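You operate a simulated robot arm through the tools that you are given. There is no shell and no other tool.

Carry out the task below with a simulated robot arm. There is one attempt and no reset: what you move stays moved.

## Task
Zero the counter, then feed both billets in the channel to the lift tray.
Fine: use the FWD and PUSH buttons; the counter ends on 2.

Only the result counts: the job must be done as asked and must still hold three seconds after the hand-in. Knocking over, shifting, dropping, spilling or breaking anything else fails it.

## Robot
A 7-joint arm with a two-finger gripper, fixed in place. Base frame: the origin is at the foot of the arm, x ahead of it, y to its left, z up. Readings come in m, degrees, newtons and seconds.
With the tool pointing down near the work surface it reaches from about 0.26 to 0.5 m from the base axis. Its first joint turns from -66.0 to 66.0 degrees. Payload 2.45 kg.
Tool frame: the origin (TCP) lies between the finger pads and is the grasp point; the fingertips stand 0.026 m ahead of it; z points along the fingers, y is the line along which they close. The gripper opens to 0.096 m. The gripper's body begins 0.069 m behind the TCP.
Orientation is told as [roll, pitch, yaw] about the base's x, y, z axes, in that order, counted from this pose: with the fingers straight down and closing along the base's y, the tool's x points along the base's -x, its y along +y and its z along -z.

## Interface
- The arm moves only by the tool drive_tool. Its argument "commands" is text: rows parted by semicolons, each of 7 numbers parted by spaces: the shift along the base's x, y, z in m, then the turn, a rotation vector about the base's x, y, z in degrees, then the opening, from 0 (shut) to 1 (fully open). In form: dx dy dz wx wy wz fingers; .... A call has 1 to 20 rows; each row shifts and turns the commanded pose from where the row before left it. Each row takes 0.2 s and may step no farther than 0.05 m and 8.6 degrees from the row before; otherwise, or with a gripper value out of range, the whole call is refused. A pose out of reach is approached as far as the arm can. The call stops where the force on the tool passes 40 N (or 10 N more than at its start, if that is more) or the arm is blocked; 0.2 s more then pass. The fingers move at their own pace and stop on an object; they squeeze with about 26 N. The grip force told is the motor's: it shows also when the fingers shut on nothing. Time passes only in rows, and 0.2 s behind the last, so rows that do not move let the fingers close. The reply holds the time, the measured pose of the TCP, the force on the tool along the base axes, the opening and the grip force, in the units named above and with some noise, with the torque about the TCP (base axes, N m) and any sound that the robot's microphone picked up.
- Cameras (640 x 400 px; columns grow to the right, rows downward): "scene" is fixed at [0.1694, -0.3921, 1.4353]; the picture's right is [0.76, -0.65, 0.00], its down [-0.30, -0.35, -0.89] and it looks along [0.57, 0.67, -0.47] (base axes); focal length 236 px, centre (320, 200). "wrist" rides on the gripper at [0.082, 0.003, -0.098] in the tool frame; the picture's right is [-0.04, 1.00, 0.00], its down [-0.73, -0.03, -0.68] and it looks along [-0.68, -0.03, 0.73] (tool axes); focal length 256 px, centre (320, 200). There is no depth. A picture from a camera that has moved, and an enlarged one, comes with that camera's place and axes in the base frame and with its lens.
- camera(camera): a new picture of that camera. The clock stands still meanwhile.
- inspect(camera, box): a new picture of the part [left, top, right, bottom] of that camera's present view, enlarged. The clock stands still meanwhile.
- close_job(): hands the job in; it is judged then, once.

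Nothing tells you positions but the pictures and the camera data. Unless the task says otherwise, let go and move clear before handing in.

The tools are called by a JSON object that holds its "method" and its "body". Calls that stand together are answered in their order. drive_tool: Moves the arm, as the interface text tells. Its arguments: {"type":"object","properties":{"commands":{"type":"string"}},"required":["commands"]} The other tools are called the same way: camera (camera) takes a picture; inspect (camera, box) takes an enlarged picture of a part of a camera's view; close_job () hands the job in.

At the start:

```text
clock: 0.0
ee_pos: [0.3494, 0.1193, 1.3734]
tcp_rot: [0.0, -0.1, 0.1]
force: [-0.9, -0.1, 0.9]
moment: [0.02, 0.0, -0.01]
opening: 0.0959
grasp_force: 0.1
```

scene: 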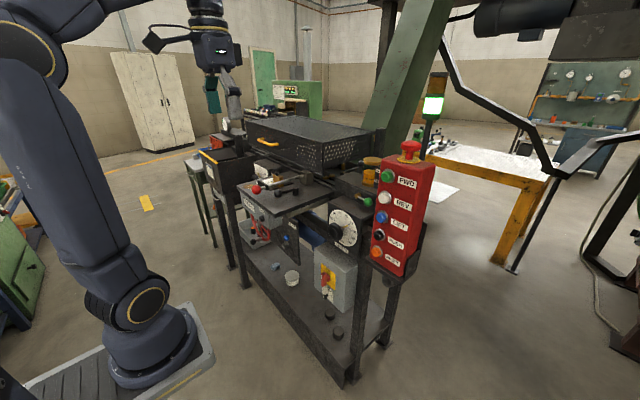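
wrist: 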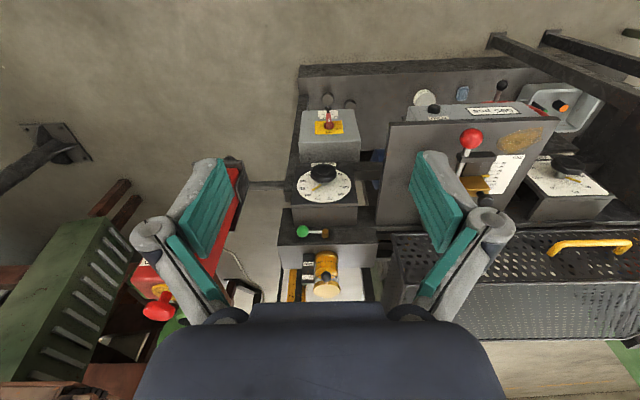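

I see a machine bench with a red button box (FWD, REV, LIFT, PUSH, ...), a dial, levers, and a covered channel. I'll look more closely before moving.

{"method": "inspect", "body": {"camera": "scene", "box": [340, 130, 460, 290]}}

{"method": "inspect", "body": {"camera": "scene", "box": [180, 90, 400, 230]}}

{"method": "inspect", "body": {"camera": "scene", "box": [220, 160, 400, 340]}}

{"method": "inspect", "body": {"camera": "wrist", "box": [240, 60, 400, 320]}}

{"method": "inspect", "body": {"camera": "wrist", "box": [380, 60, 640, 240]}}

{"method": "inspect", "body": {"camera": "wrist", "box": [80, 140, 290, 360]}}

```text
2.50 times, centred on (400, 210) of scene
camera zoom: at [0.1694, -0.3921, 1.4353], right [0.76, -0.65, 0.0], down [-0.3, -0.35, -0.89], along [0.57, 0.67, -0.47], focal length 591 px, centre (120, 175)
```

zoom: 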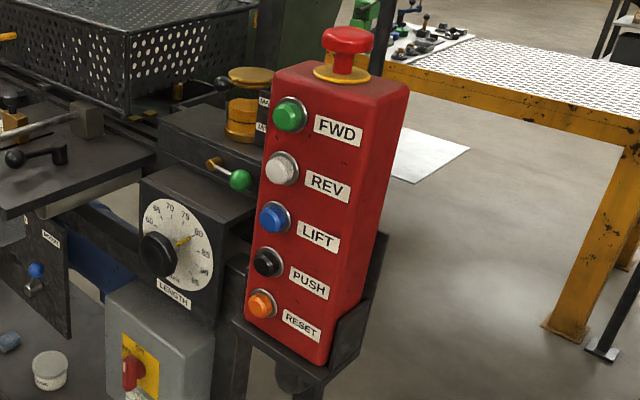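

```text
2.86 times, centred on (290, 160) of scene
camera zoom: at [0.1694, -0.3921, 1.4353], right [0.76, -0.65, 0.0], down [-0.3, -0.35, -0.89], along [0.57, 0.67, -0.47], focal length 676 px, centre (406, 314)
```

zoom: 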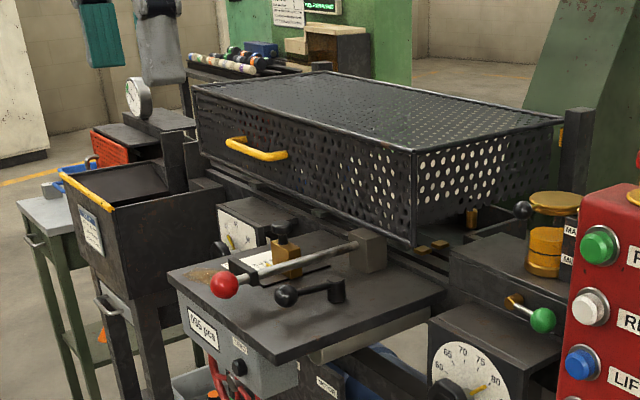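

```text
2.22 times, centred on (310, 250) of scene
camera zoom: at [0.1694, -0.3921, 1.4353], right [0.76, -0.65, 0.0], down [-0.3, -0.35, -0.89], along [0.57, 0.67, -0.47], focal length 526 px, centre (342, 89)
```

zoom: 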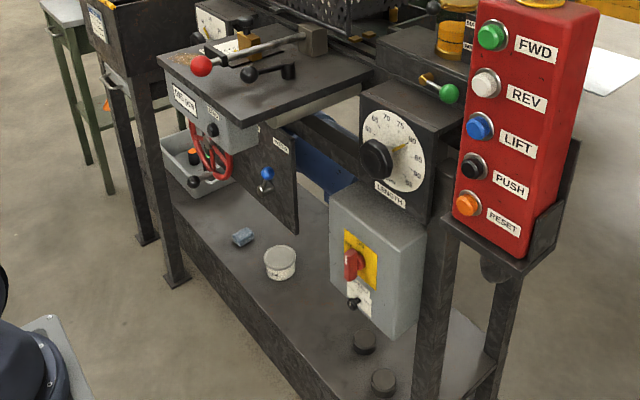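

```text
1.54 times, centred on (320, 190) of wrist
camera zoom: at [0.2665, 0.1219, 1.4703], right [0.04, 1.0, 0.0], down [0.73, -0.03, 0.68], along [0.68, -0.03, -0.73], focal length 394 px, centre (320, 215)
```

zoom: 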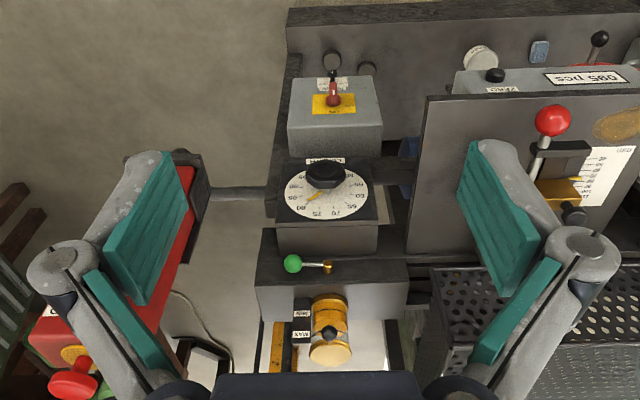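

```text
2.22 times, centred on (510, 150) of wrist
camera zoom: at [0.2665, 0.1219, 1.4703], right [0.04, 1.0, 0.0], down [0.73, -0.03, 0.68], along [0.68, -0.03, -0.73], focal length 569 px, centre (-102, 311)
```

zoom: 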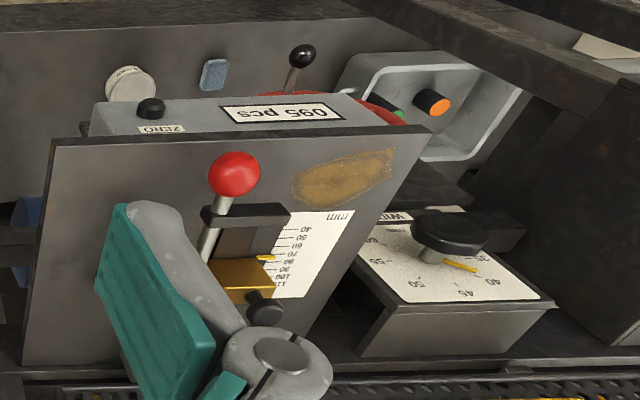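

```text
1.82 times, centred on (185, 250) of wrist
camera zoom: at [0.2665, 0.1219, 1.4703], right [0.04, 1.0, 0.0], down [0.73, -0.03, 0.68], along [0.68, -0.03, -0.73], focal length 465 px, centre (566, 109)
```

zoom: 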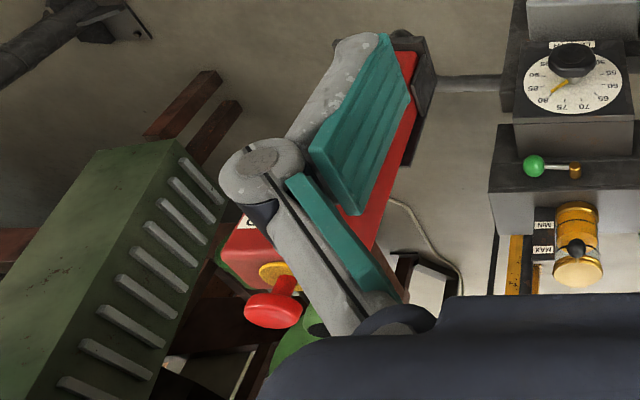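

The button box face looks to be about x≈0.61, with buttons at y≈-0.11 and z from 1.01 to 1.23. I'll zoom in on the counter, dials, channel and signs before any motion.

{"method": "inspect", "body": {"camera": "scene", "box": [225, 165, 305, 215]}}

{"method": "inspect", "body": {"camera": "scene", "box": [240, 200, 300, 250]}}

{"method": "inspect", "body": {"camera": "scene", "box": [255, 75, 335, 125]}}

{"method": "inspect", "body": {"camera": "scene", "box": [325, 145, 405, 195]}}

{"method": "inspect", "body": {"camera": "scene", "box": [300, 190, 400, 320]}}

{"method": "inspect", "body": {"camera": "scene", "box": [185, 110, 285, 190]}}

{"method": "inspect", "body": {"camera": "wrist", "box": [400, 80, 520, 160]}}

{"method": "inspect", "body": {"camera": "wrist", "box": [270, 210, 390, 310]}}

```text
8.00 times, centred on (265, 190) of scene
camera zoom: at [0.1694, -0.3921, 1.4353], right [0.76, -0.65, 0.0], down [-0.3, -0.35, -0.89], along [0.57, 0.67, -0.47], focal length 1892 px, centre (760, 280)
```

zoom: 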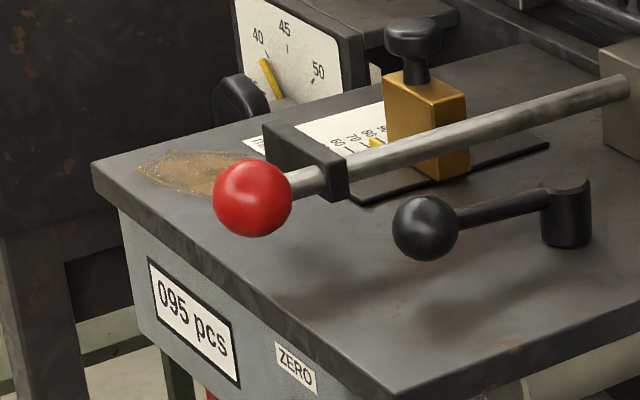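

```text
8.00 times, centred on (270, 225) of scene
camera zoom: at [0.1694, -0.3921, 1.4353], right [0.76, -0.65, 0.0], down [-0.3, -0.35, -0.89], along [0.57, 0.67, -0.47], focal length 1892 px, centre (720, 0)
```

zoom: 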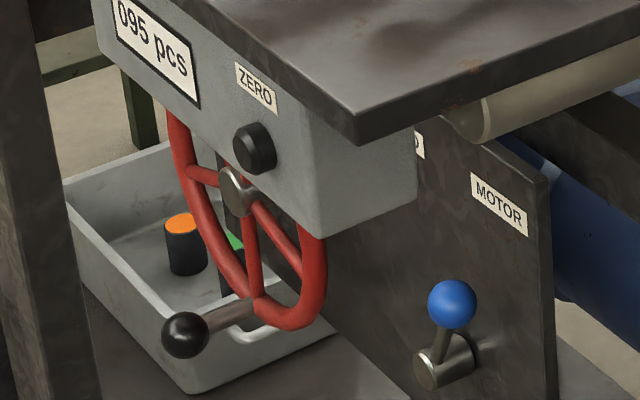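

```text
8.00 times, centred on (295, 100) of scene
camera zoom: at [0.1694, -0.3921, 1.4353], right [0.76, -0.65, 0.0], down [-0.3, -0.35, -0.89], along [0.57, 0.67, -0.47], focal length 1892 px, centre (520, 1000)
```

zoom: 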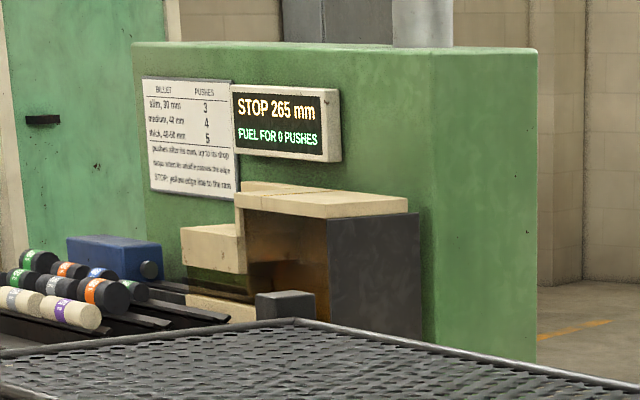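

```text
8.00 times, centred on (365, 170) of scene
camera zoom: at [0.1694, -0.3921, 1.4353], right [0.76, -0.65, 0.0], down [-0.3, -0.35, -0.89], along [0.57, 0.67, -0.47], focal length 1892 px, centre (-40, 440)
```

zoom: 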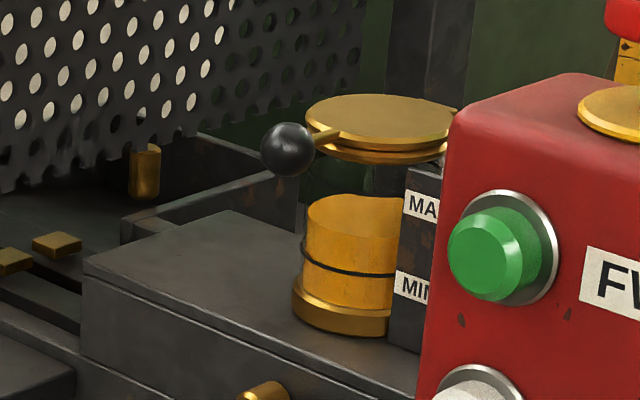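

```text
3.08 times, centred on (350, 255) of scene
camera zoom: at [0.1694, -0.3921, 1.4353], right [0.76, -0.65, 0.0], down [-0.3, -0.35, -0.89], along [0.57, 0.67, -0.47], focal length 728 px, centre (228, 31)
```

zoom: 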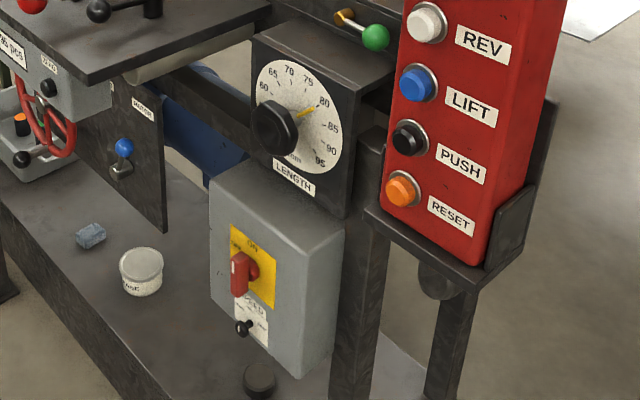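

```text
5.00 times, centred on (235, 150) of scene
camera zoom: at [0.1694, -0.3921, 1.4353], right [0.76, -0.65, 0.0], down [-0.3, -0.35, -0.89], along [0.57, 0.67, -0.47], focal length 1182 px, centre (745, 450)
```

zoom: 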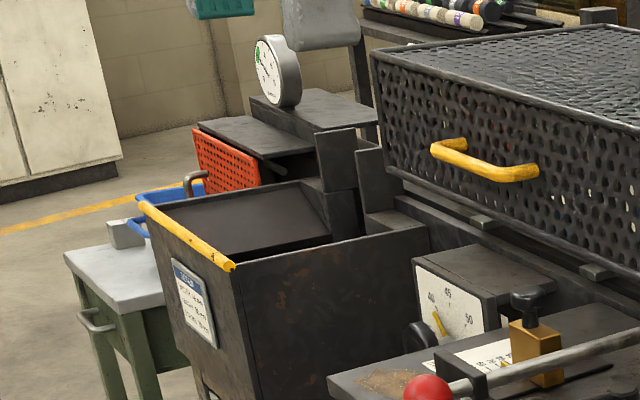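

```text
5.00 times, centred on (460, 120) of wrist
camera zoom: at [0.2665, 0.1219, 1.4703], right [0.04, 1.0, 0.0], down [0.73, -0.03, 0.68], along [0.68, -0.03, -0.73], focal length 1280 px, centre (-380, 600)
```

zoom: 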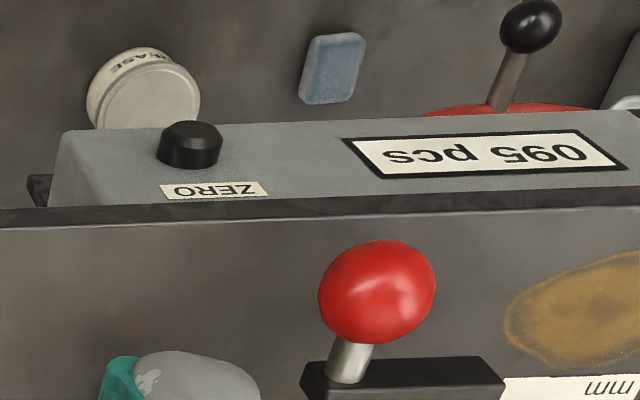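

```text
4.00 times, centred on (330, 260) of wrist
camera zoom: at [0.2665, 0.1219, 1.4703], right [0.04, 1.0, 0.0], down [0.73, -0.03, 0.68], along [0.68, -0.03, -0.73], focal length 1024 px, centre (280, -40)
```

zoom: 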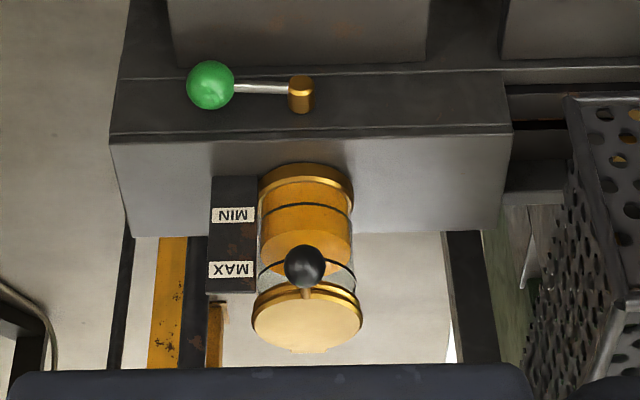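

There is a sign and a display on the green machine that appear to state the feeding rules. I'll enlarge them and other details.

{"method": "inspect", "body": {"camera": "scene", "box": [271, 82, 301, 102]}}

{"method": "inspect", "body": {"camera": "scene", "box": [282, 82, 302, 96]}}

{"method": "inspect", "body": {"camera": "scene", "box": [215, 155, 235, 190]}}

{"method": "inspect", "body": {"camera": "scene", "box": [300, 140, 380, 190]}}

{"method": "inspect", "body": {"camera": "scene", "box": [232, 105, 402, 185]}}

{"method": "inspect", "body": {"camera": "scene", "box": [200, 145, 280, 195]}}

```text
16.00 times, centred on (286, 92) of scene
camera zoom: at [0.1694, -0.3921, 1.4353], right [0.76, -0.65, 0.0], down [-0.3, -0.35, -0.89], along [0.57, 0.67, -0.47], focal length 3784 px, centre (864, 1928)
```

zoom: 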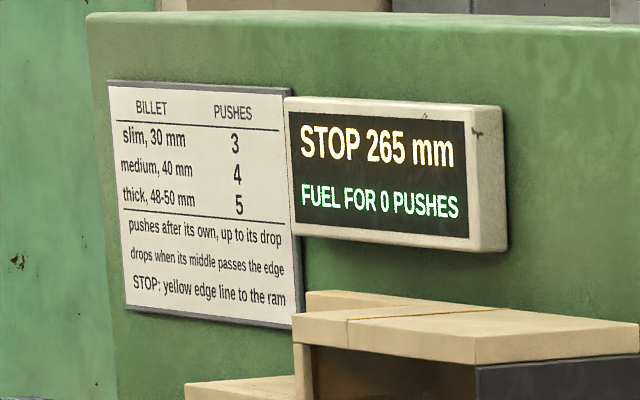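

```text
16.00 times, centred on (292, 89) of scene
camera zoom: at [0.1694, -0.3921, 1.4353], right [0.76, -0.65, 0.0], down [-0.3, -0.35, -0.89], along [0.57, 0.67, -0.47], focal length 3784 px, centre (768, 1976)
```

zoom: 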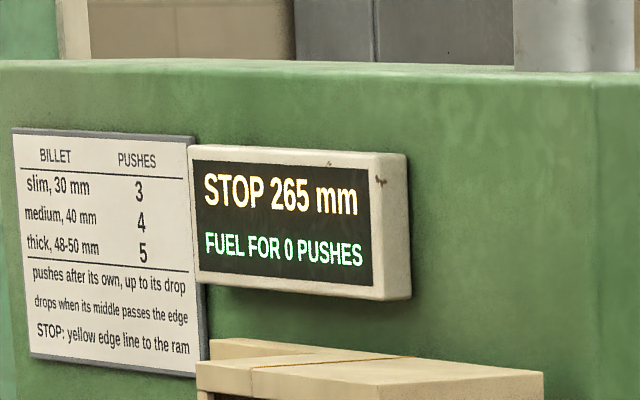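

```text
11.43 times, centred on (225, 172) of scene
camera zoom: at [0.1694, -0.3921, 1.4353], right [0.76, -0.65, 0.0], down [-0.3, -0.35, -0.89], along [0.57, 0.67, -0.47], focal length 2703 px, centre (1406, 514)
```

zoom: 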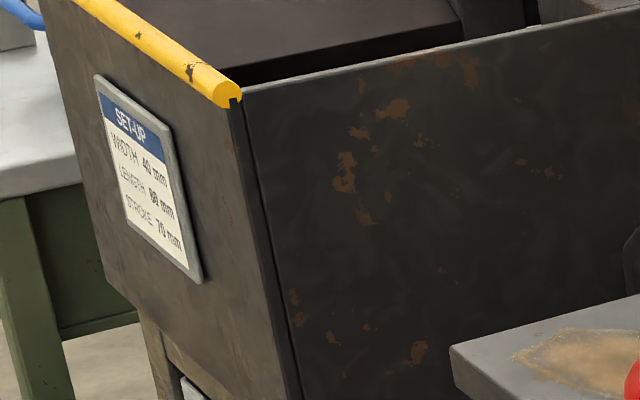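

```text
8.00 times, centred on (340, 165) of scene
camera zoom: at [0.1694, -0.3921, 1.4353], right [0.76, -0.65, 0.0], down [-0.3, -0.35, -0.89], along [0.57, 0.67, -0.47], focal length 1892 px, centre (160, 480)
```

zoom: 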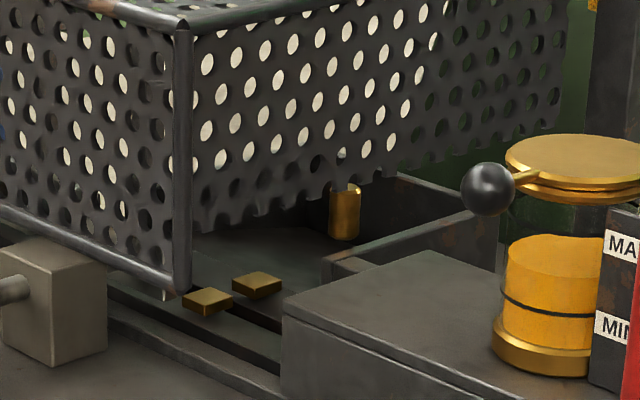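

```text
3.76 times, centred on (317, 145) of scene
camera zoom: at [0.1694, -0.3921, 1.4353], right [0.76, -0.65, 0.0], down [-0.3, -0.35, -0.89], along [0.57, 0.67, -0.47], focal length 890 px, centre (331, 407)
```

zoom: 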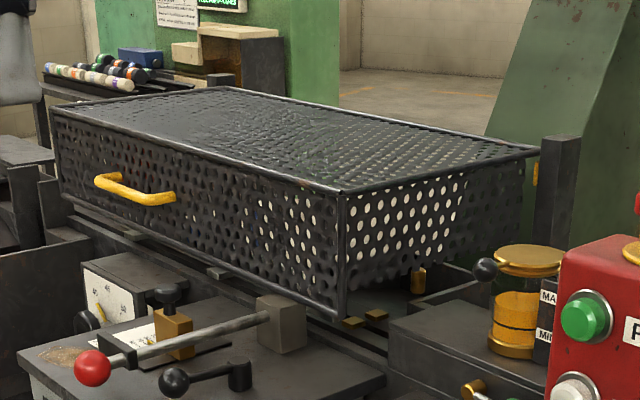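

```text
8.00 times, centred on (240, 170) of scene
camera zoom: at [0.1694, -0.3921, 1.4353], right [0.76, -0.65, 0.0], down [-0.3, -0.35, -0.89], along [0.57, 0.67, -0.47], focal length 1892 px, centre (960, 440)
```

zoom: 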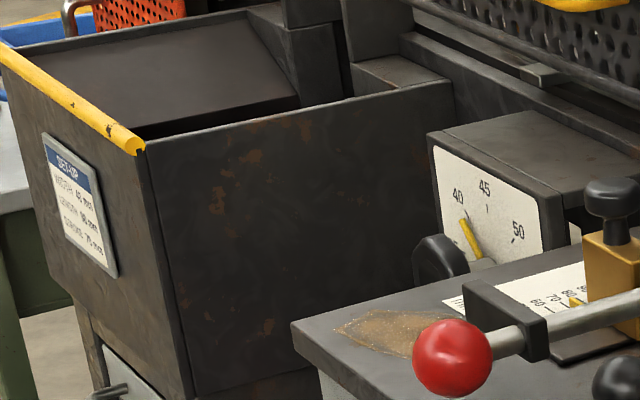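

The set-up card and dials seem to agree (width 40, length 80, stroke 70), and the ZERO knob triangulates to about (0.503, 0.351, 0.945), facing the robot. I'll shut the fingers and tilt the tool up a bit to look at the channel with the wrist camera.

{"method": "drive_tool", "body": {"commands": "0 0 0 0 -8 0 0; 0 0 0 0 -8 0 0; 0 0 0 0 -8 0 0; 0 0 0 0 0 0 0; 0 0 0 0 0 0 0"}}

{"method": "inspect", "body": {"camera": "scene", "box": [217, 162, 229, 182]}}

{"method": "camera", "body": {"camera": "wrist"}}

{"method": "camera", "body": {"camera": "scene"}}

```text
clock: 1.2
ee_pos: [0.3499, 0.1175, 1.3723]
tcp_rot: [0.0, -23.9, 0.1]
force: [0.4, 0.2, 0.3]
moment: [0.01, -0.05, -0.01]
opening: 0.0
grasp_force: 16.0
```

```text
16.00 times, centred on (223, 172) of scene
camera zoom: at [0.1694, -0.3921, 1.4353], right [0.76, -0.65, 0.0], down [-0.3, -0.35, -0.89], along [0.57, 0.67, -0.47], focal length 3784 px, centre (1872, 648)
```

zoom: 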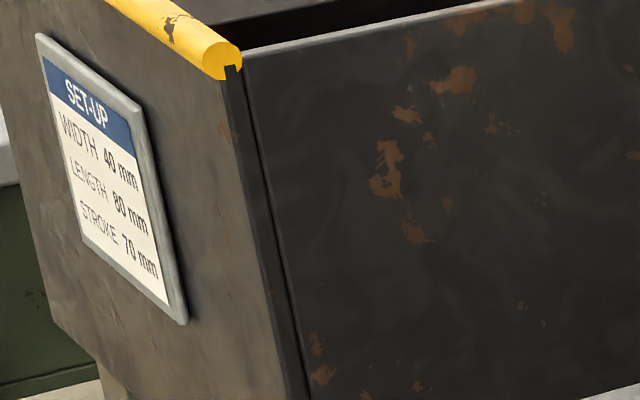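

```text
taken
camera wrist: at [0.2335, 0.1214, 1.4278], right [0.04, 1.0, 0.02], down [0.39, -0.03, 0.92], along [0.92, -0.03, -0.39], focal length 256 px, centre (320, 200)
```

wrist: 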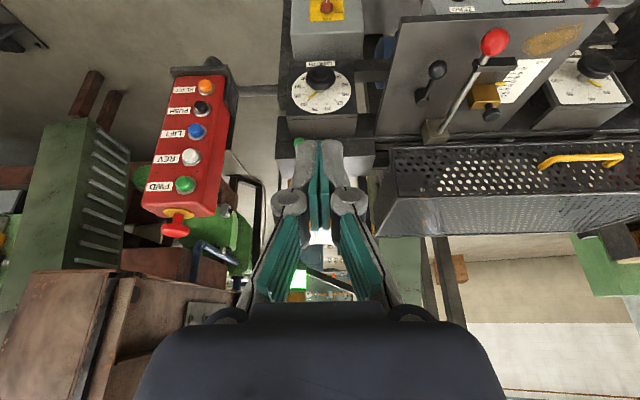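

```text
taken
```

scene: 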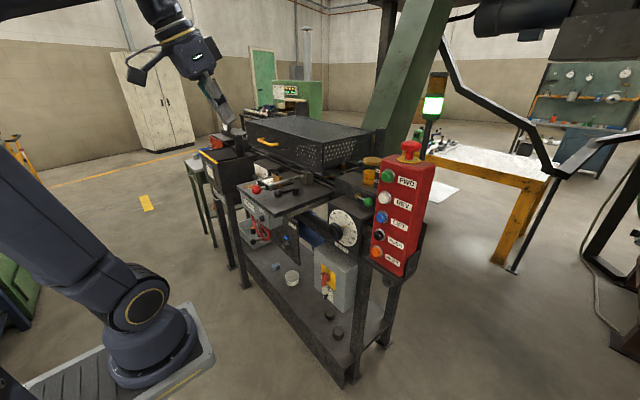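

The set-up card reads WIDTH 40, LENGTH 80, STROKE 70; I'll compare with the dials and the stroke scale from this new view.

{"method": "inspect", "body": {"camera": "wrist", "box": [280, 50, 380, 120]}}

{"method": "inspect", "body": {"camera": "wrist", "box": [420, 20, 560, 130]}}

{"method": "inspect", "body": {"camera": "wrist", "box": [540, 30, 640, 110]}}

{"method": "inspect", "body": {"camera": "wrist", "box": [360, 130, 520, 250]}}

{"method": "inspect", "body": {"camera": "wrist", "box": [130, 60, 250, 250]}}

```text
5.71 times, centred on (330, 85) of wrist
camera zoom: at [0.2335, 0.1214, 1.4278], right [0.04, 1.0, 0.02], down [0.39, -0.03, 0.92], along [0.92, -0.03, -0.39], focal length 1463 px, centre (263, 857)
```

zoom: 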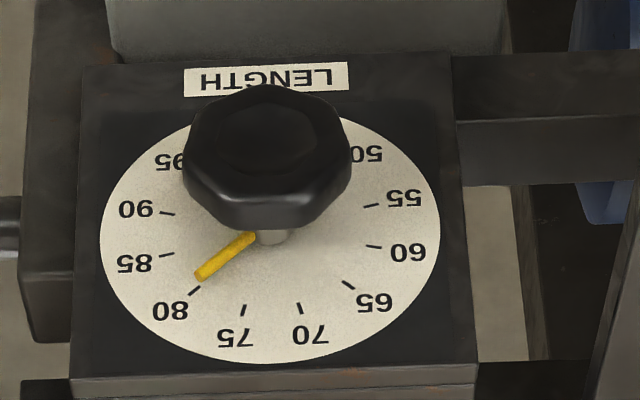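

```text
3.64 times, centred on (490, 75) of wrist
camera zoom: at [0.2335, 0.1214, 1.4278], right [0.04, 1.0, 0.02], down [0.39, -0.03, 0.92], along [0.92, -0.03, -0.39], focal length 931 px, centre (-298, 654)
```

zoom: 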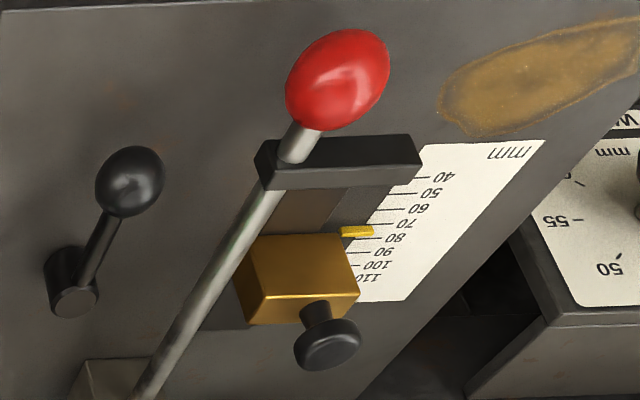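

```text
5.00 times, centred on (590, 70) of wrist
camera zoom: at [0.2335, 0.1214, 1.4278], right [0.04, 1.0, 0.02], down [0.39, -0.03, 0.92], along [0.92, -0.03, -0.39], focal length 1280 px, centre (-1030, 850)
```

zoom: 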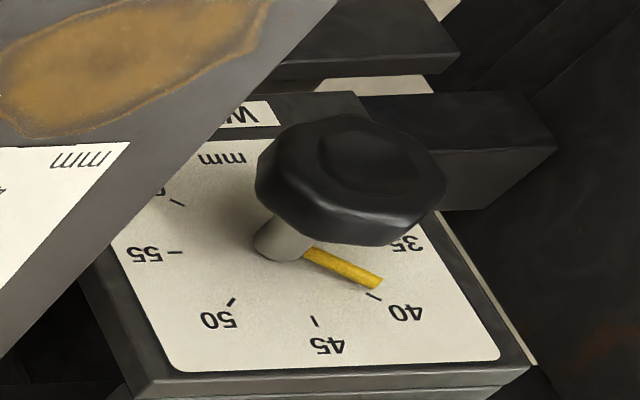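

```text
3.33 times, centred on (440, 190) of wrist
camera zoom: at [0.2335, 0.1214, 1.4278], right [0.04, 1.0, 0.02], down [0.39, -0.03, 0.92], along [0.92, -0.03, -0.39], focal length 853 px, centre (-80, 233)
```

zoom: 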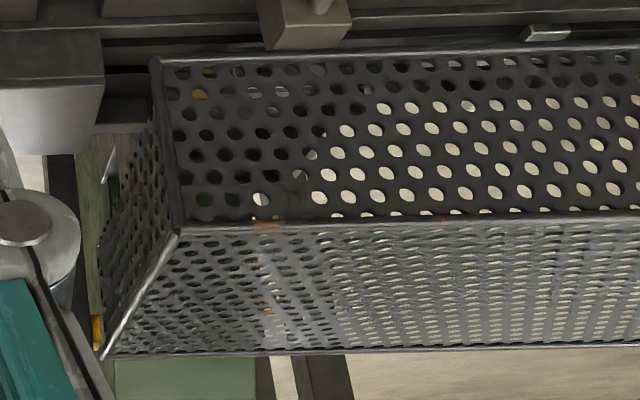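

```text
2.11 times, centred on (190, 155) of wrist
camera zoom: at [0.2335, 0.1214, 1.4278], right [0.04, 1.0, 0.02], down [0.39, -0.03, 0.92], along [0.92, -0.03, -0.39], focal length 539 px, centre (594, 295)
```

zoom: 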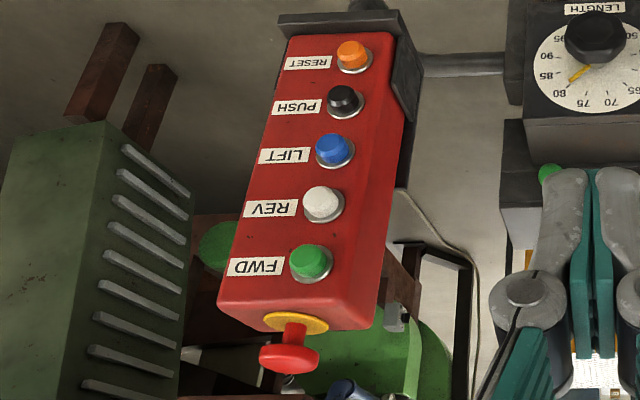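

Dials match the card (length 80, width 40, stroke about 70). Next I'll swing the wrist camera to look into the open end of the guard for the billets and lift tray.

{"method": "drive_tool", "body": {"commands": "0.02 -0.02 0.02 0 0 8 0; 0.02 -0.02 0.02 0 0 8 0; 0.02 -0.02 0.01 0 0 8 0; 0.02 -0.02 0 0 0 8 0; 0 0 0 0 0 0 0"}}

{"method": "camera", "body": {"camera": "wrist"}}

{"method": "inspect", "body": {"camera": "wrist", "box": [160, 60, 330, 200]}}

{"method": "inspect", "body": {"camera": "wrist", "box": [320, 60, 520, 260]}}

```text
clock: 2.4
ee_pos: [0.4302, 0.0384, 1.4225]
tcp_rot: [0.0, -23.9, 32.1]
force: [0.2, -0.7, 0.2]
moment: [-0.02, 0.02, 0.0]
opening: 0.0001
grasp_force: 26.0
```

```text
taken
camera wrist: at [0.3302, -0.0199, 1.4781], right [-0.5, 0.87, 0.02], down [0.35, 0.18, 0.92], along [0.79, 0.47, -0.39], focal length 256 px, centre (320, 200)
```

wrist: 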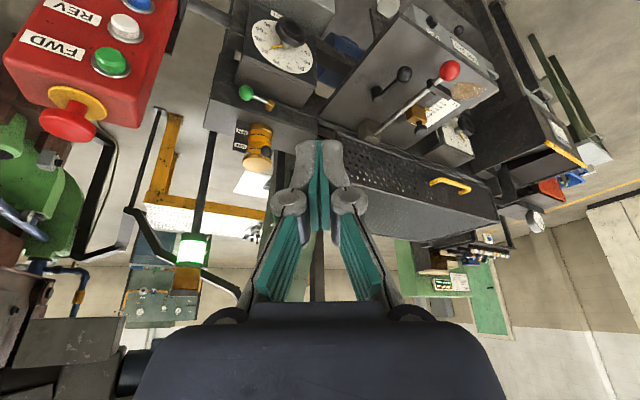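

```text
2.86 times, centred on (245, 130) of wrist
camera zoom: at [0.3302, -0.0199, 1.4781], right [-0.5, 0.87, 0.02], down [0.35, 0.18, 0.92], along [0.79, 0.47, -0.39], focal length 731 px, centre (534, 400)
```

zoom: 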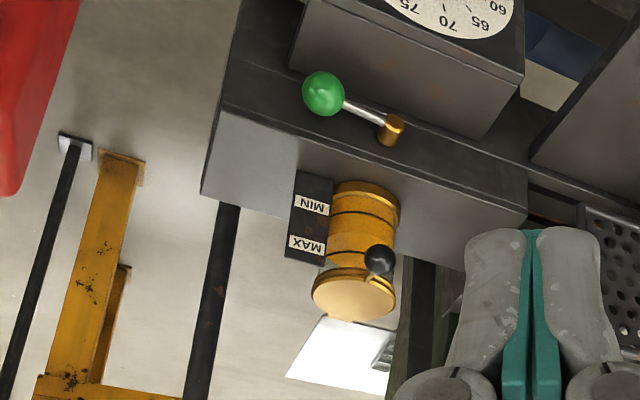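

```text
2.00 times, centred on (420, 160) of wrist
camera zoom: at [0.3302, -0.0199, 1.4781], right [-0.5, 0.87, 0.02], down [0.35, 0.18, 0.92], along [0.79, 0.47, -0.39], focal length 512 px, centre (120, 280)
```

zoom: 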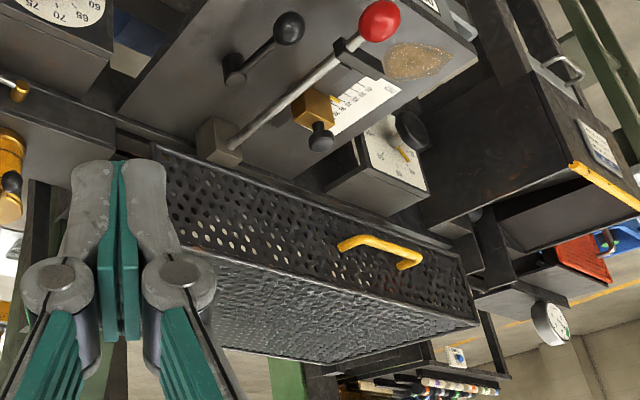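

The fingers hide the guard's open end, so I'll yaw further and step toward the button box side, staying high and clear of the E-stop.

{"method": "drive_tool", "body": {"commands": "0.01 -0.02 0 0 0 8 0; 0.01 -0.02 0 0 0 8 0; 0.01 0 0 0 0 8 0; 0 0 0 0 0 0 0"}}

{"method": "camera", "body": {"camera": "wrist"}}

{"method": "inspect", "body": {"camera": "wrist", "box": [200, 80, 320, 200]}}

```text
clock: 3.4
ee_pos: [0.4589, -0.0013, 1.4227]
tcp_rot: [-0.1, -24.0, 56.3]
force: [0.9, 0.8, 0.2]
moment: [-0.04, 0.0, -0.01]
opening: 0.0002
grasp_force: 26.0
```

```text
taken
camera wrist: at [0.3917, -0.0954, 1.4785], right [-0.81, 0.59, 0.02], down [0.24, 0.31, 0.92], along [0.53, 0.75, -0.39], focal length 256 px, centre (320, 200)
```

wrist: 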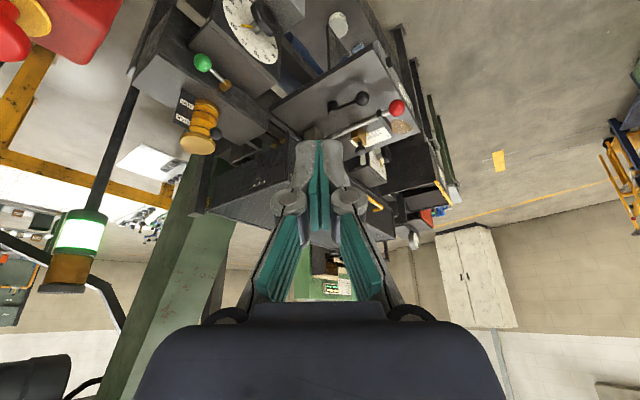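

```text
3.33 times, centred on (260, 140) of wrist
camera zoom: at [0.3917, -0.0954, 1.4785], right [-0.81, 0.59, 0.02], down [0.24, 0.31, 0.92], along [0.53, 0.75, -0.39], focal length 853 px, centre (520, 400)
```

zoom: 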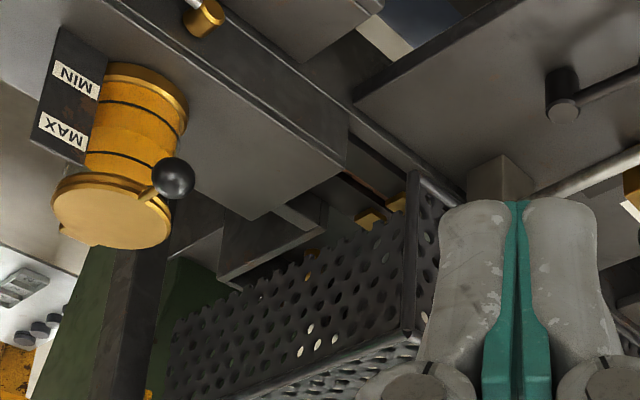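

The guard mesh hides the channel from here too. I'll move over toward the counter side (needed anyway for ZERO) and look through the perforated guard from above.

{"method": "drive_tool", "body": {"commands": "-0.01 0.045 0.01 0 0 -8 0; -0.01 0.045 0.01 0 0 -8 0; 0 0.045 0.01 0 0 -8 0; 0 0.045 0.01 0 0 -8 0; 0 0.045 0 0 0 -8 0; 0 0.03 0 0 0 0 0; 0 0 0 0 0 0 0"}}

{"method": "camera", "body": {"camera": "wrist"}}

{"method": "inspect", "body": {"camera": "wrist", "box": [160, 80, 300, 200]}}

{"method": "inspect", "body": {"camera": "wrist", "box": [340, 80, 480, 200]}}

```text
clock: 5.0
ee_pos: [0.4378, 0.243, 1.4597]
tcp_rot: [0.1, -24.2, 16.0]
force: [-1.0, -0.2, -0.4]
moment: [-0.02, -0.01, -0.02]
opening: 0.0001
grasp_force: 25.9
out of reach, approached as far as the arm can: row 6
```

```text
taken
camera wrist: at [0.3254, 0.2145, 1.5152], right [-0.24, 0.97, 0.02], down [0.38, 0.08, 0.92], along [0.89, 0.23, -0.39], focal length 256 px, centre (320, 200)
```

wrist: 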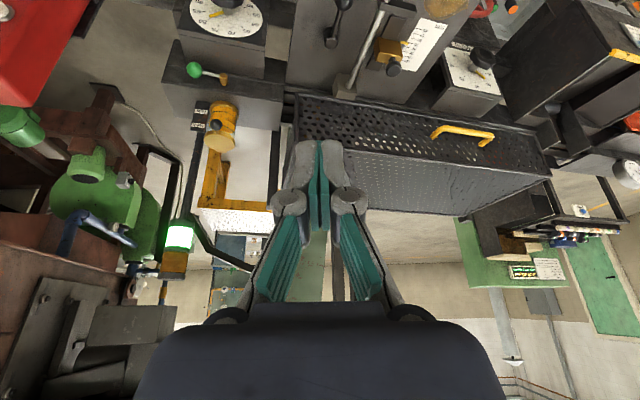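

```text
3.33 times, centred on (230, 140) of wrist
camera zoom: at [0.3254, 0.2145, 1.5152], right [-0.24, 0.97, 0.02], down [0.38, 0.08, 0.92], along [0.89, 0.23, -0.39], focal length 853 px, centre (620, 400)
```

zoom: 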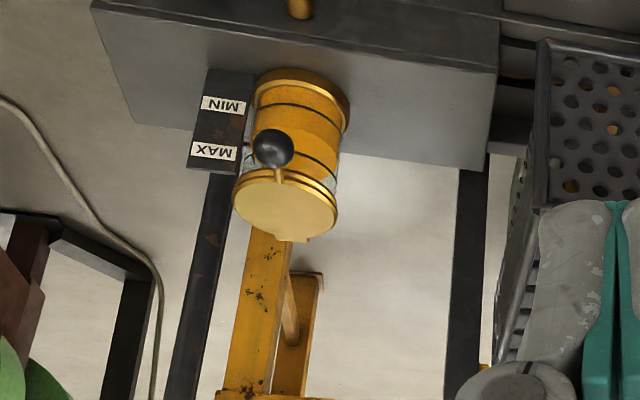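

```text
3.33 times, centred on (410, 140) of wrist
camera zoom: at [0.3254, 0.2145, 1.5152], right [-0.24, 0.97, 0.02], down [0.38, 0.08, 0.92], along [0.89, 0.23, -0.39], focal length 853 px, centre (20, 400)
```

zoom: 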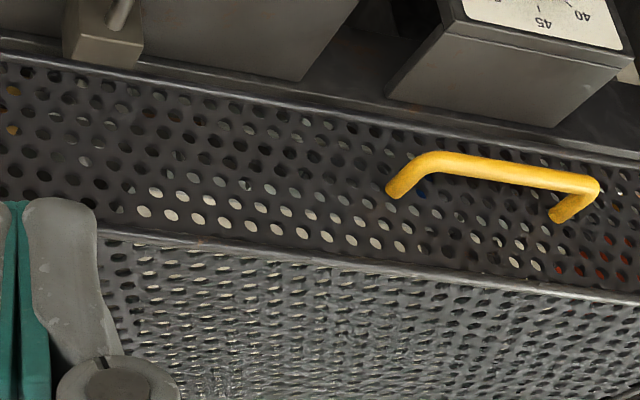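

I'll check the scene view again for the far end of the machine (possible lift tray) and the guard interior now the arm has moved.

{"method": "camera", "body": {"camera": "scene"}}

{"method": "inspect", "body": {"camera": "scene", "box": [200, 95, 260, 135]}}

{"method": "inspect", "body": {"camera": "scene", "box": [320, 140, 380, 180]}}

{"method": "inspect", "body": {"camera": "wrist", "box": [500, 60, 640, 240]}}

{"method": "inspect", "body": {"camera": "wrist", "box": [300, 90, 380, 145]}}

```text
taken
```

scene: 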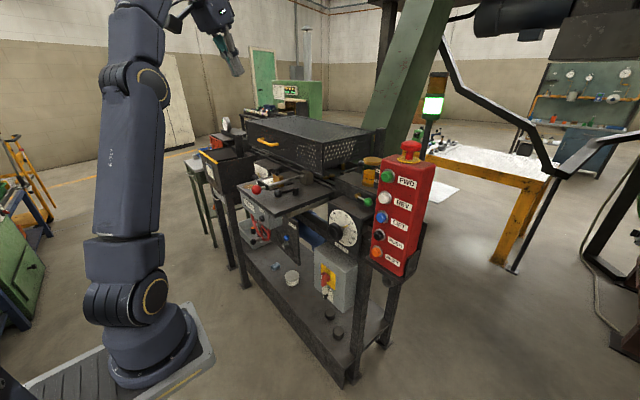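

```text
10.00 times, centred on (230, 115) of scene
camera zoom: at [0.1694, -0.3921, 1.4353], right [0.76, -0.65, 0.0], down [-0.3, -0.35, -0.89], along [0.57, 0.67, -0.47], focal length 2365 px, centre (1220, 1050)
```

zoom: 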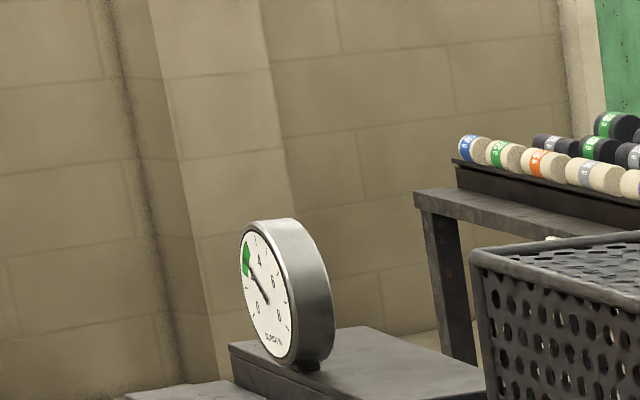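

```text
10.00 times, centred on (350, 160) of scene
camera zoom: at [0.1694, -0.3921, 1.4353], right [0.76, -0.65, 0.0], down [-0.3, -0.35, -0.89], along [0.57, 0.67, -0.47], focal length 2365 px, centre (20, 600)
```

zoom: 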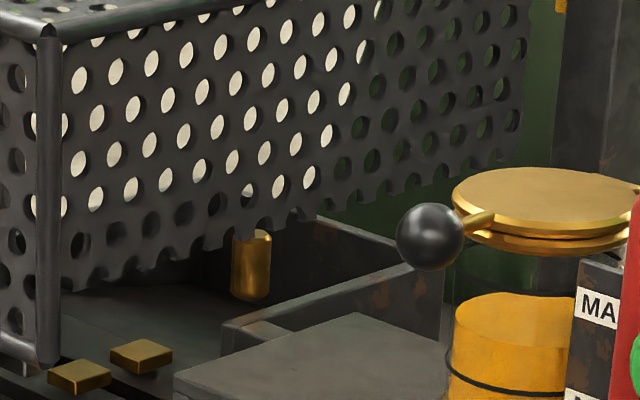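

```text
2.22 times, centred on (570, 150) of wrist
camera zoom: at [0.3254, 0.2145, 1.5152], right [-0.24, 0.97, 0.02], down [0.38, 0.08, 0.92], along [0.89, 0.23, -0.39], focal length 569 px, centre (-236, 311)
```

zoom: 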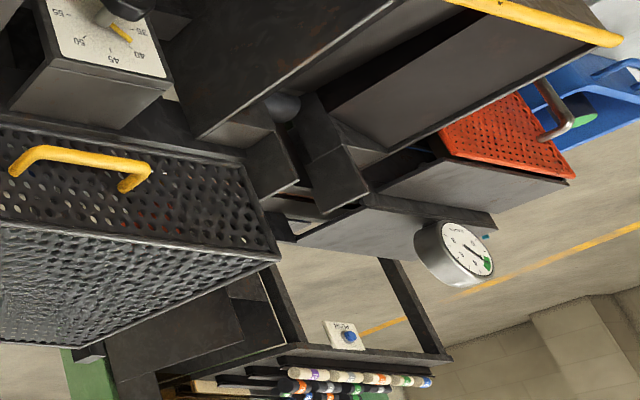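

```text
7.27 times, centred on (340, 118) of wrist
camera zoom: at [0.3254, 0.2145, 1.5152], right [-0.24, 0.97, 0.02], down [0.38, 0.08, 0.92], along [0.89, 0.23, -0.39], focal length 1862 px, centre (174, 800)
```

zoom: 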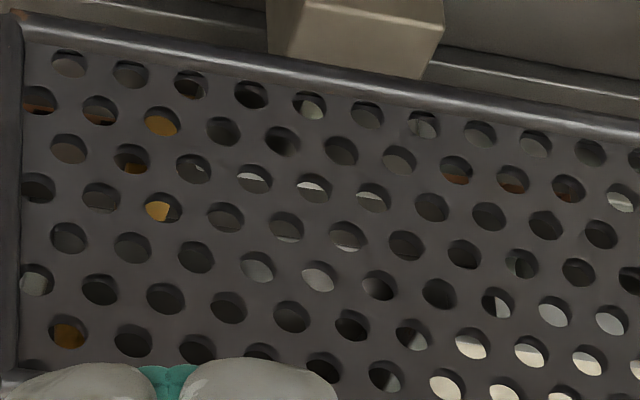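

The billets sit hidden under the guard, so I'll rely on sounds and views during feeding. First ZERO: I'll lower in free space in front of the bench (x≈0.36), then tip the tool toward horizontal.

{"method": "drive_tool", "body": {"commands": "-0.02 0.008 -0.04 0 0 0 0; -0.02 0.008 -0.04 0 0 0 0; -0.02 0.008 -0.04 0 0 0 0; -0.02 0.008 -0.04 0 0 0 0; 0 0.008 -0.04 0 0 0 0; 0 0 0 2.2 -7.7 0 0; 0 0 0 2.2 -7.7 0 0; 0 0 0 2.2 -7.7 0 0; 0 0 0 0 0 0 0"}}

{"method": "camera", "body": {"camera": "wrist"}}

{"method": "camera", "body": {"camera": "scene"}}

```text
clock: 7.0
ee_pos: [0.3579, 0.281, 1.2579]
tcp_rot: [-0.1, -48.1, 16.1]
force: [-0.5, 0.3, -0.8]
moment: [0.0, 0.0, -0.02]
opening: 0.0002
grasp_force: 26.1
```

```text
taken
camera wrist: at [0.233, 0.2498, 1.2623], right [-0.25, 0.97, 0.03], down [-0.01, -0.03, 1.0], along [0.97, 0.25, 0.02], focal length 256 px, centre (320, 200)
```

wrist: 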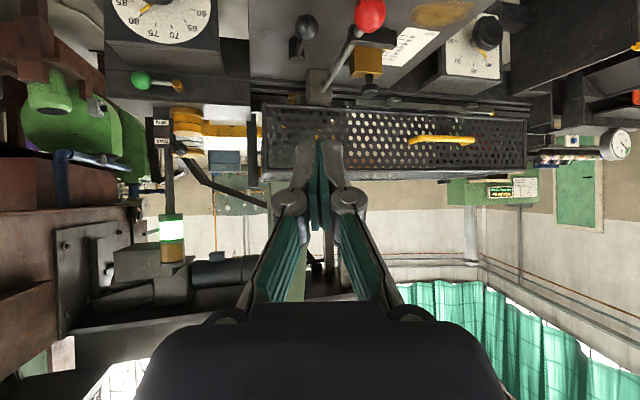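

```text
taken
```

scene: 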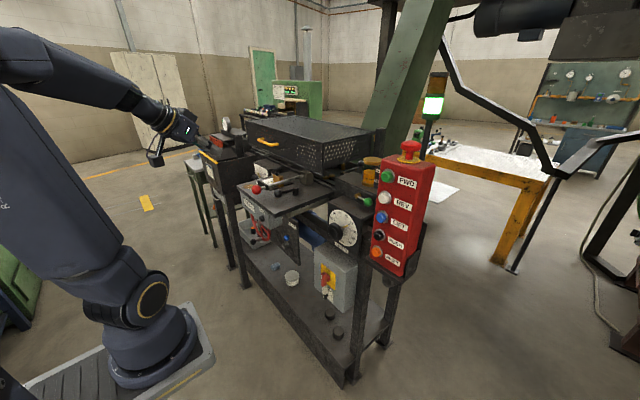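

From this level I can see through the guard's side mesh; let me zoom there and on the tray at the left.

{"method": "inspect", "body": {"camera": "wrist", "box": [255, 85, 395, 185]}}

{"method": "inspect", "body": {"camera": "wrist", "box": [380, 85, 540, 185]}}

{"method": "inspect", "body": {"camera": "wrist", "box": [300, 0, 520, 110]}}

{"method": "inspect", "body": {"camera": "wrist", "box": [480, 50, 640, 220]}}

```text
4.00 times, centred on (325, 135) of wrist
camera zoom: at [0.233, 0.2498, 1.2623], right [-0.25, 0.97, 0.03], down [-0.01, -0.03, 1.0], along [0.97, 0.25, 0.02], focal length 1024 px, centre (300, 460)
```

zoom: 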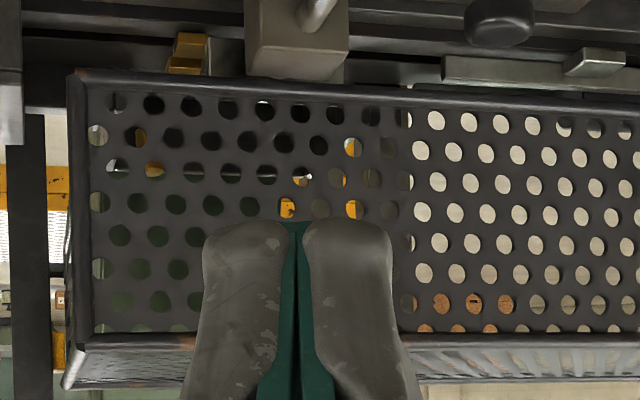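

```text
4.00 times, centred on (460, 135) of wrist
camera zoom: at [0.233, 0.2498, 1.2623], right [-0.25, 0.97, 0.03], down [-0.01, -0.03, 1.0], along [0.97, 0.25, 0.02], focal length 1024 px, centre (-240, 460)
```

zoom: 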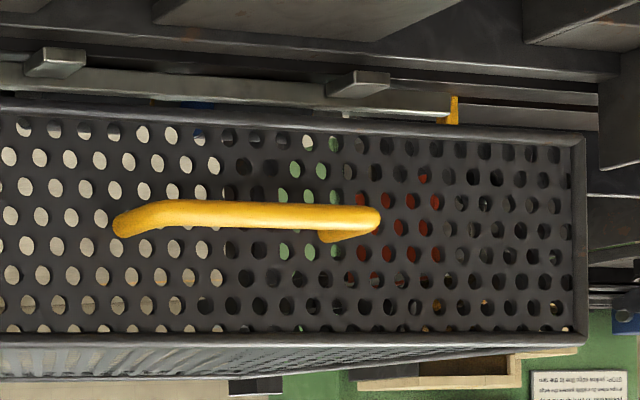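

```text
2.91 times, centred on (410, 55) of wrist
camera zoom: at [0.233, 0.2498, 1.2623], right [-0.25, 0.97, 0.03], down [-0.01, -0.03, 1.0], along [0.97, 0.25, 0.02], focal length 745 px, centre (58, 622)
```

zoom: 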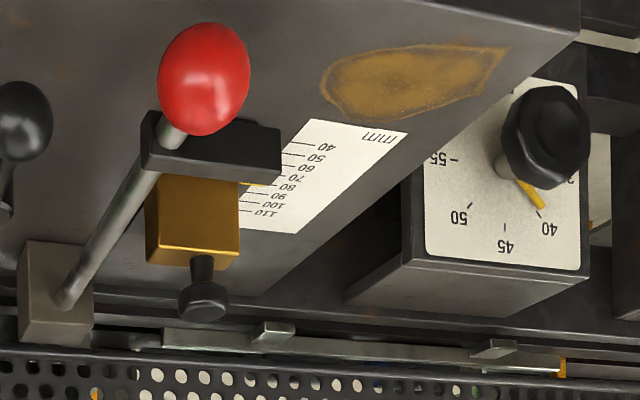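

```text
2.35 times, centred on (560, 135) of wrist
camera zoom: at [0.233, 0.2498, 1.2623], right [-0.25, 0.97, 0.03], down [-0.01, -0.03, 1.0], along [0.97, 0.25, 0.02], focal length 602 px, centre (-245, 353)
```

zoom: 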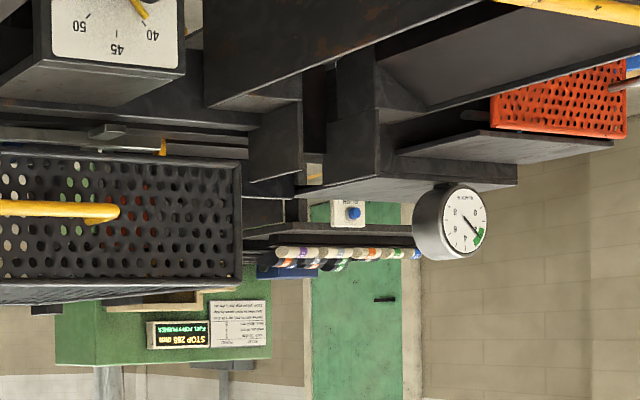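

Nothing conclusive on billets, but the layout is clear. Continuing: tip the tool to about 80° and lower in front of the counter.

{"method": "drive_tool", "body": {"commands": "0 0 -0.03 2.2 -7.7 0 0; 0 0 -0.03 2.2 -7.7 0 0; 0 0 -0.03 2.2 -7.7 0 0; 0 0 -0.03 2.2 -7.7 0 0; 0 0.01 -0.04 0 0 -4 0; 0 0.01 -0.04 0 0 -4 0; 0 0.01 -0.04 0 0 -4 0; 0 0.01 -0.04 0 0 -4 0; 0 0 0 0 0 0 0"}}

{"method": "camera", "body": {"camera": "wrist"}}

{"method": "camera", "body": {"camera": "scene"}}

```text
clock: 9.0
ee_pos: [0.3595, 0.3211, 0.9779]
tcp_rot: [-0.4, -80.0, 0.4]
force: [-0.8, -0.5, 0.0]
moment: [-0.01, 0.03, 0.02]
opening: 0.0
grasp_force: 25.2
```

```text
taken
camera wrist: at [0.2471, 0.3239, 0.9128], right [0.01, 1.0, 0.04], down [-0.54, -0.03, 0.84], along [0.84, -0.03, 0.54], focal length 256 px, centre (320, 200)
```

wrist: 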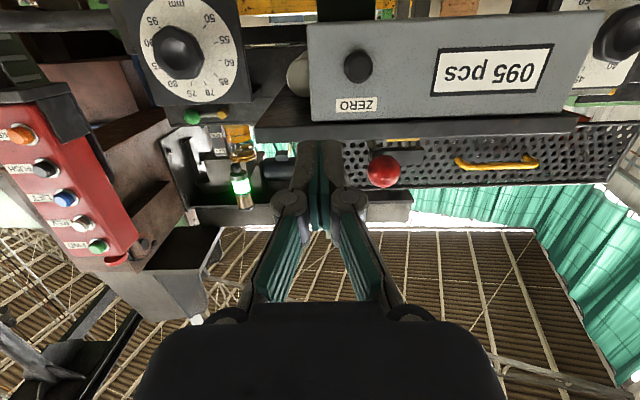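

```text
taken
```

scene: 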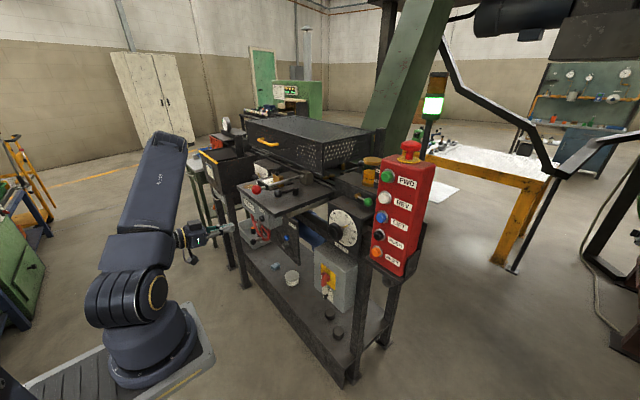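

I see the ZERO knob straight ahead, at about (0.50, 0.353, 0.94). I'll align with it and stop a few centimetres short.

{"method": "drive_tool", "body": {"commands": "0.015 0.008 -0.009 0 0 0 0; 0.015 0.008 -0.009 0 0 0 0; 0.015 0.008 -0.009 0 0 0 0; 0.015 0.008 -0.007 0 0 0 0; 0.015 0 0 0 0 0 0; 0 0 0 0 0 0 0"}}

{"method": "camera", "body": {"camera": "wrist"}}

{"method": "inspect", "body": {"camera": "scene", "box": [220, 190, 300, 250]}}

```text
clock: 10.4
ee_pos: [0.4324, 0.3539, 0.9446]
tcp_rot: [-0.4, -80.0, 0.6]
force: [0.9, 0.1, -0.8]
moment: [0.02, 0.0, 0.0]
opening: 0.0
grasp_force: 25.8
```

```text
taken
camera wrist: at [0.3208, 0.3571, 0.8807], right [0.01, 1.0, 0.04], down [-0.54, -0.03, 0.84], along [0.84, -0.03, 0.54], focal length 256 px, centre (320, 200)
```

wrist: 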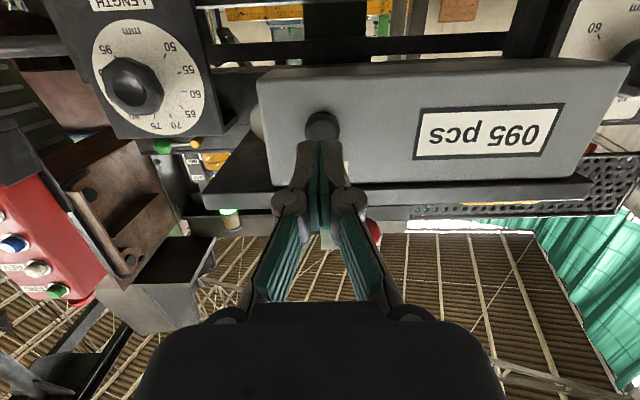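

```text
6.67 times, centred on (260, 220) of scene
camera zoom: at [0.1694, -0.3921, 1.4353], right [0.76, -0.65, 0.0], down [-0.3, -0.35, -0.89], along [0.57, 0.67, -0.47], focal length 1576 px, centre (720, 67)
```

zoom: 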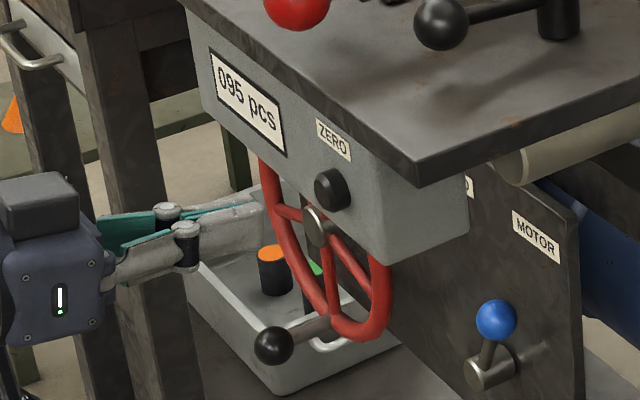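

The fingertip is lined up with the knob, about 4 cm short. I'll advance in small steps to press it.

{"method": "drive_tool", "body": {"commands": "0.01 0 0 0 0 0 0; 0.01 0 0 0 0 0 0; 0.008 0 0 0 0 0 0; 0.005 0 0 0 0 0 0; 0.005 0 0 0 0 0 0"}}

{"method": "inspect", "body": {"camera": "scene", "box": [220, 190, 300, 250]}}

```text
clock: 11.6
ee_pos: [0.4706, 0.3539, 0.9427]
tcp_rot: [-0.4, -80.2, 0.3]
force: [0.2, 0.5, 0.3]
moment: [-0.02, -0.01, -0.01]
opening: 0.0
grasp_force: 26.0
```

```text
6.67 times, centred on (260, 220) of scene
camera zoom: at [0.1694, -0.3921, 1.4354], right [0.76, -0.65, 0.0], down [-0.3, -0.35, -0.89], along [0.57, 0.67, -0.47], focal length 1576 px, centre (720, 67)
```

zoom: 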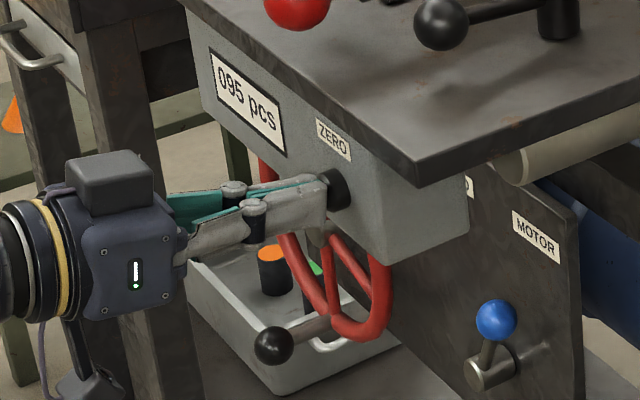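

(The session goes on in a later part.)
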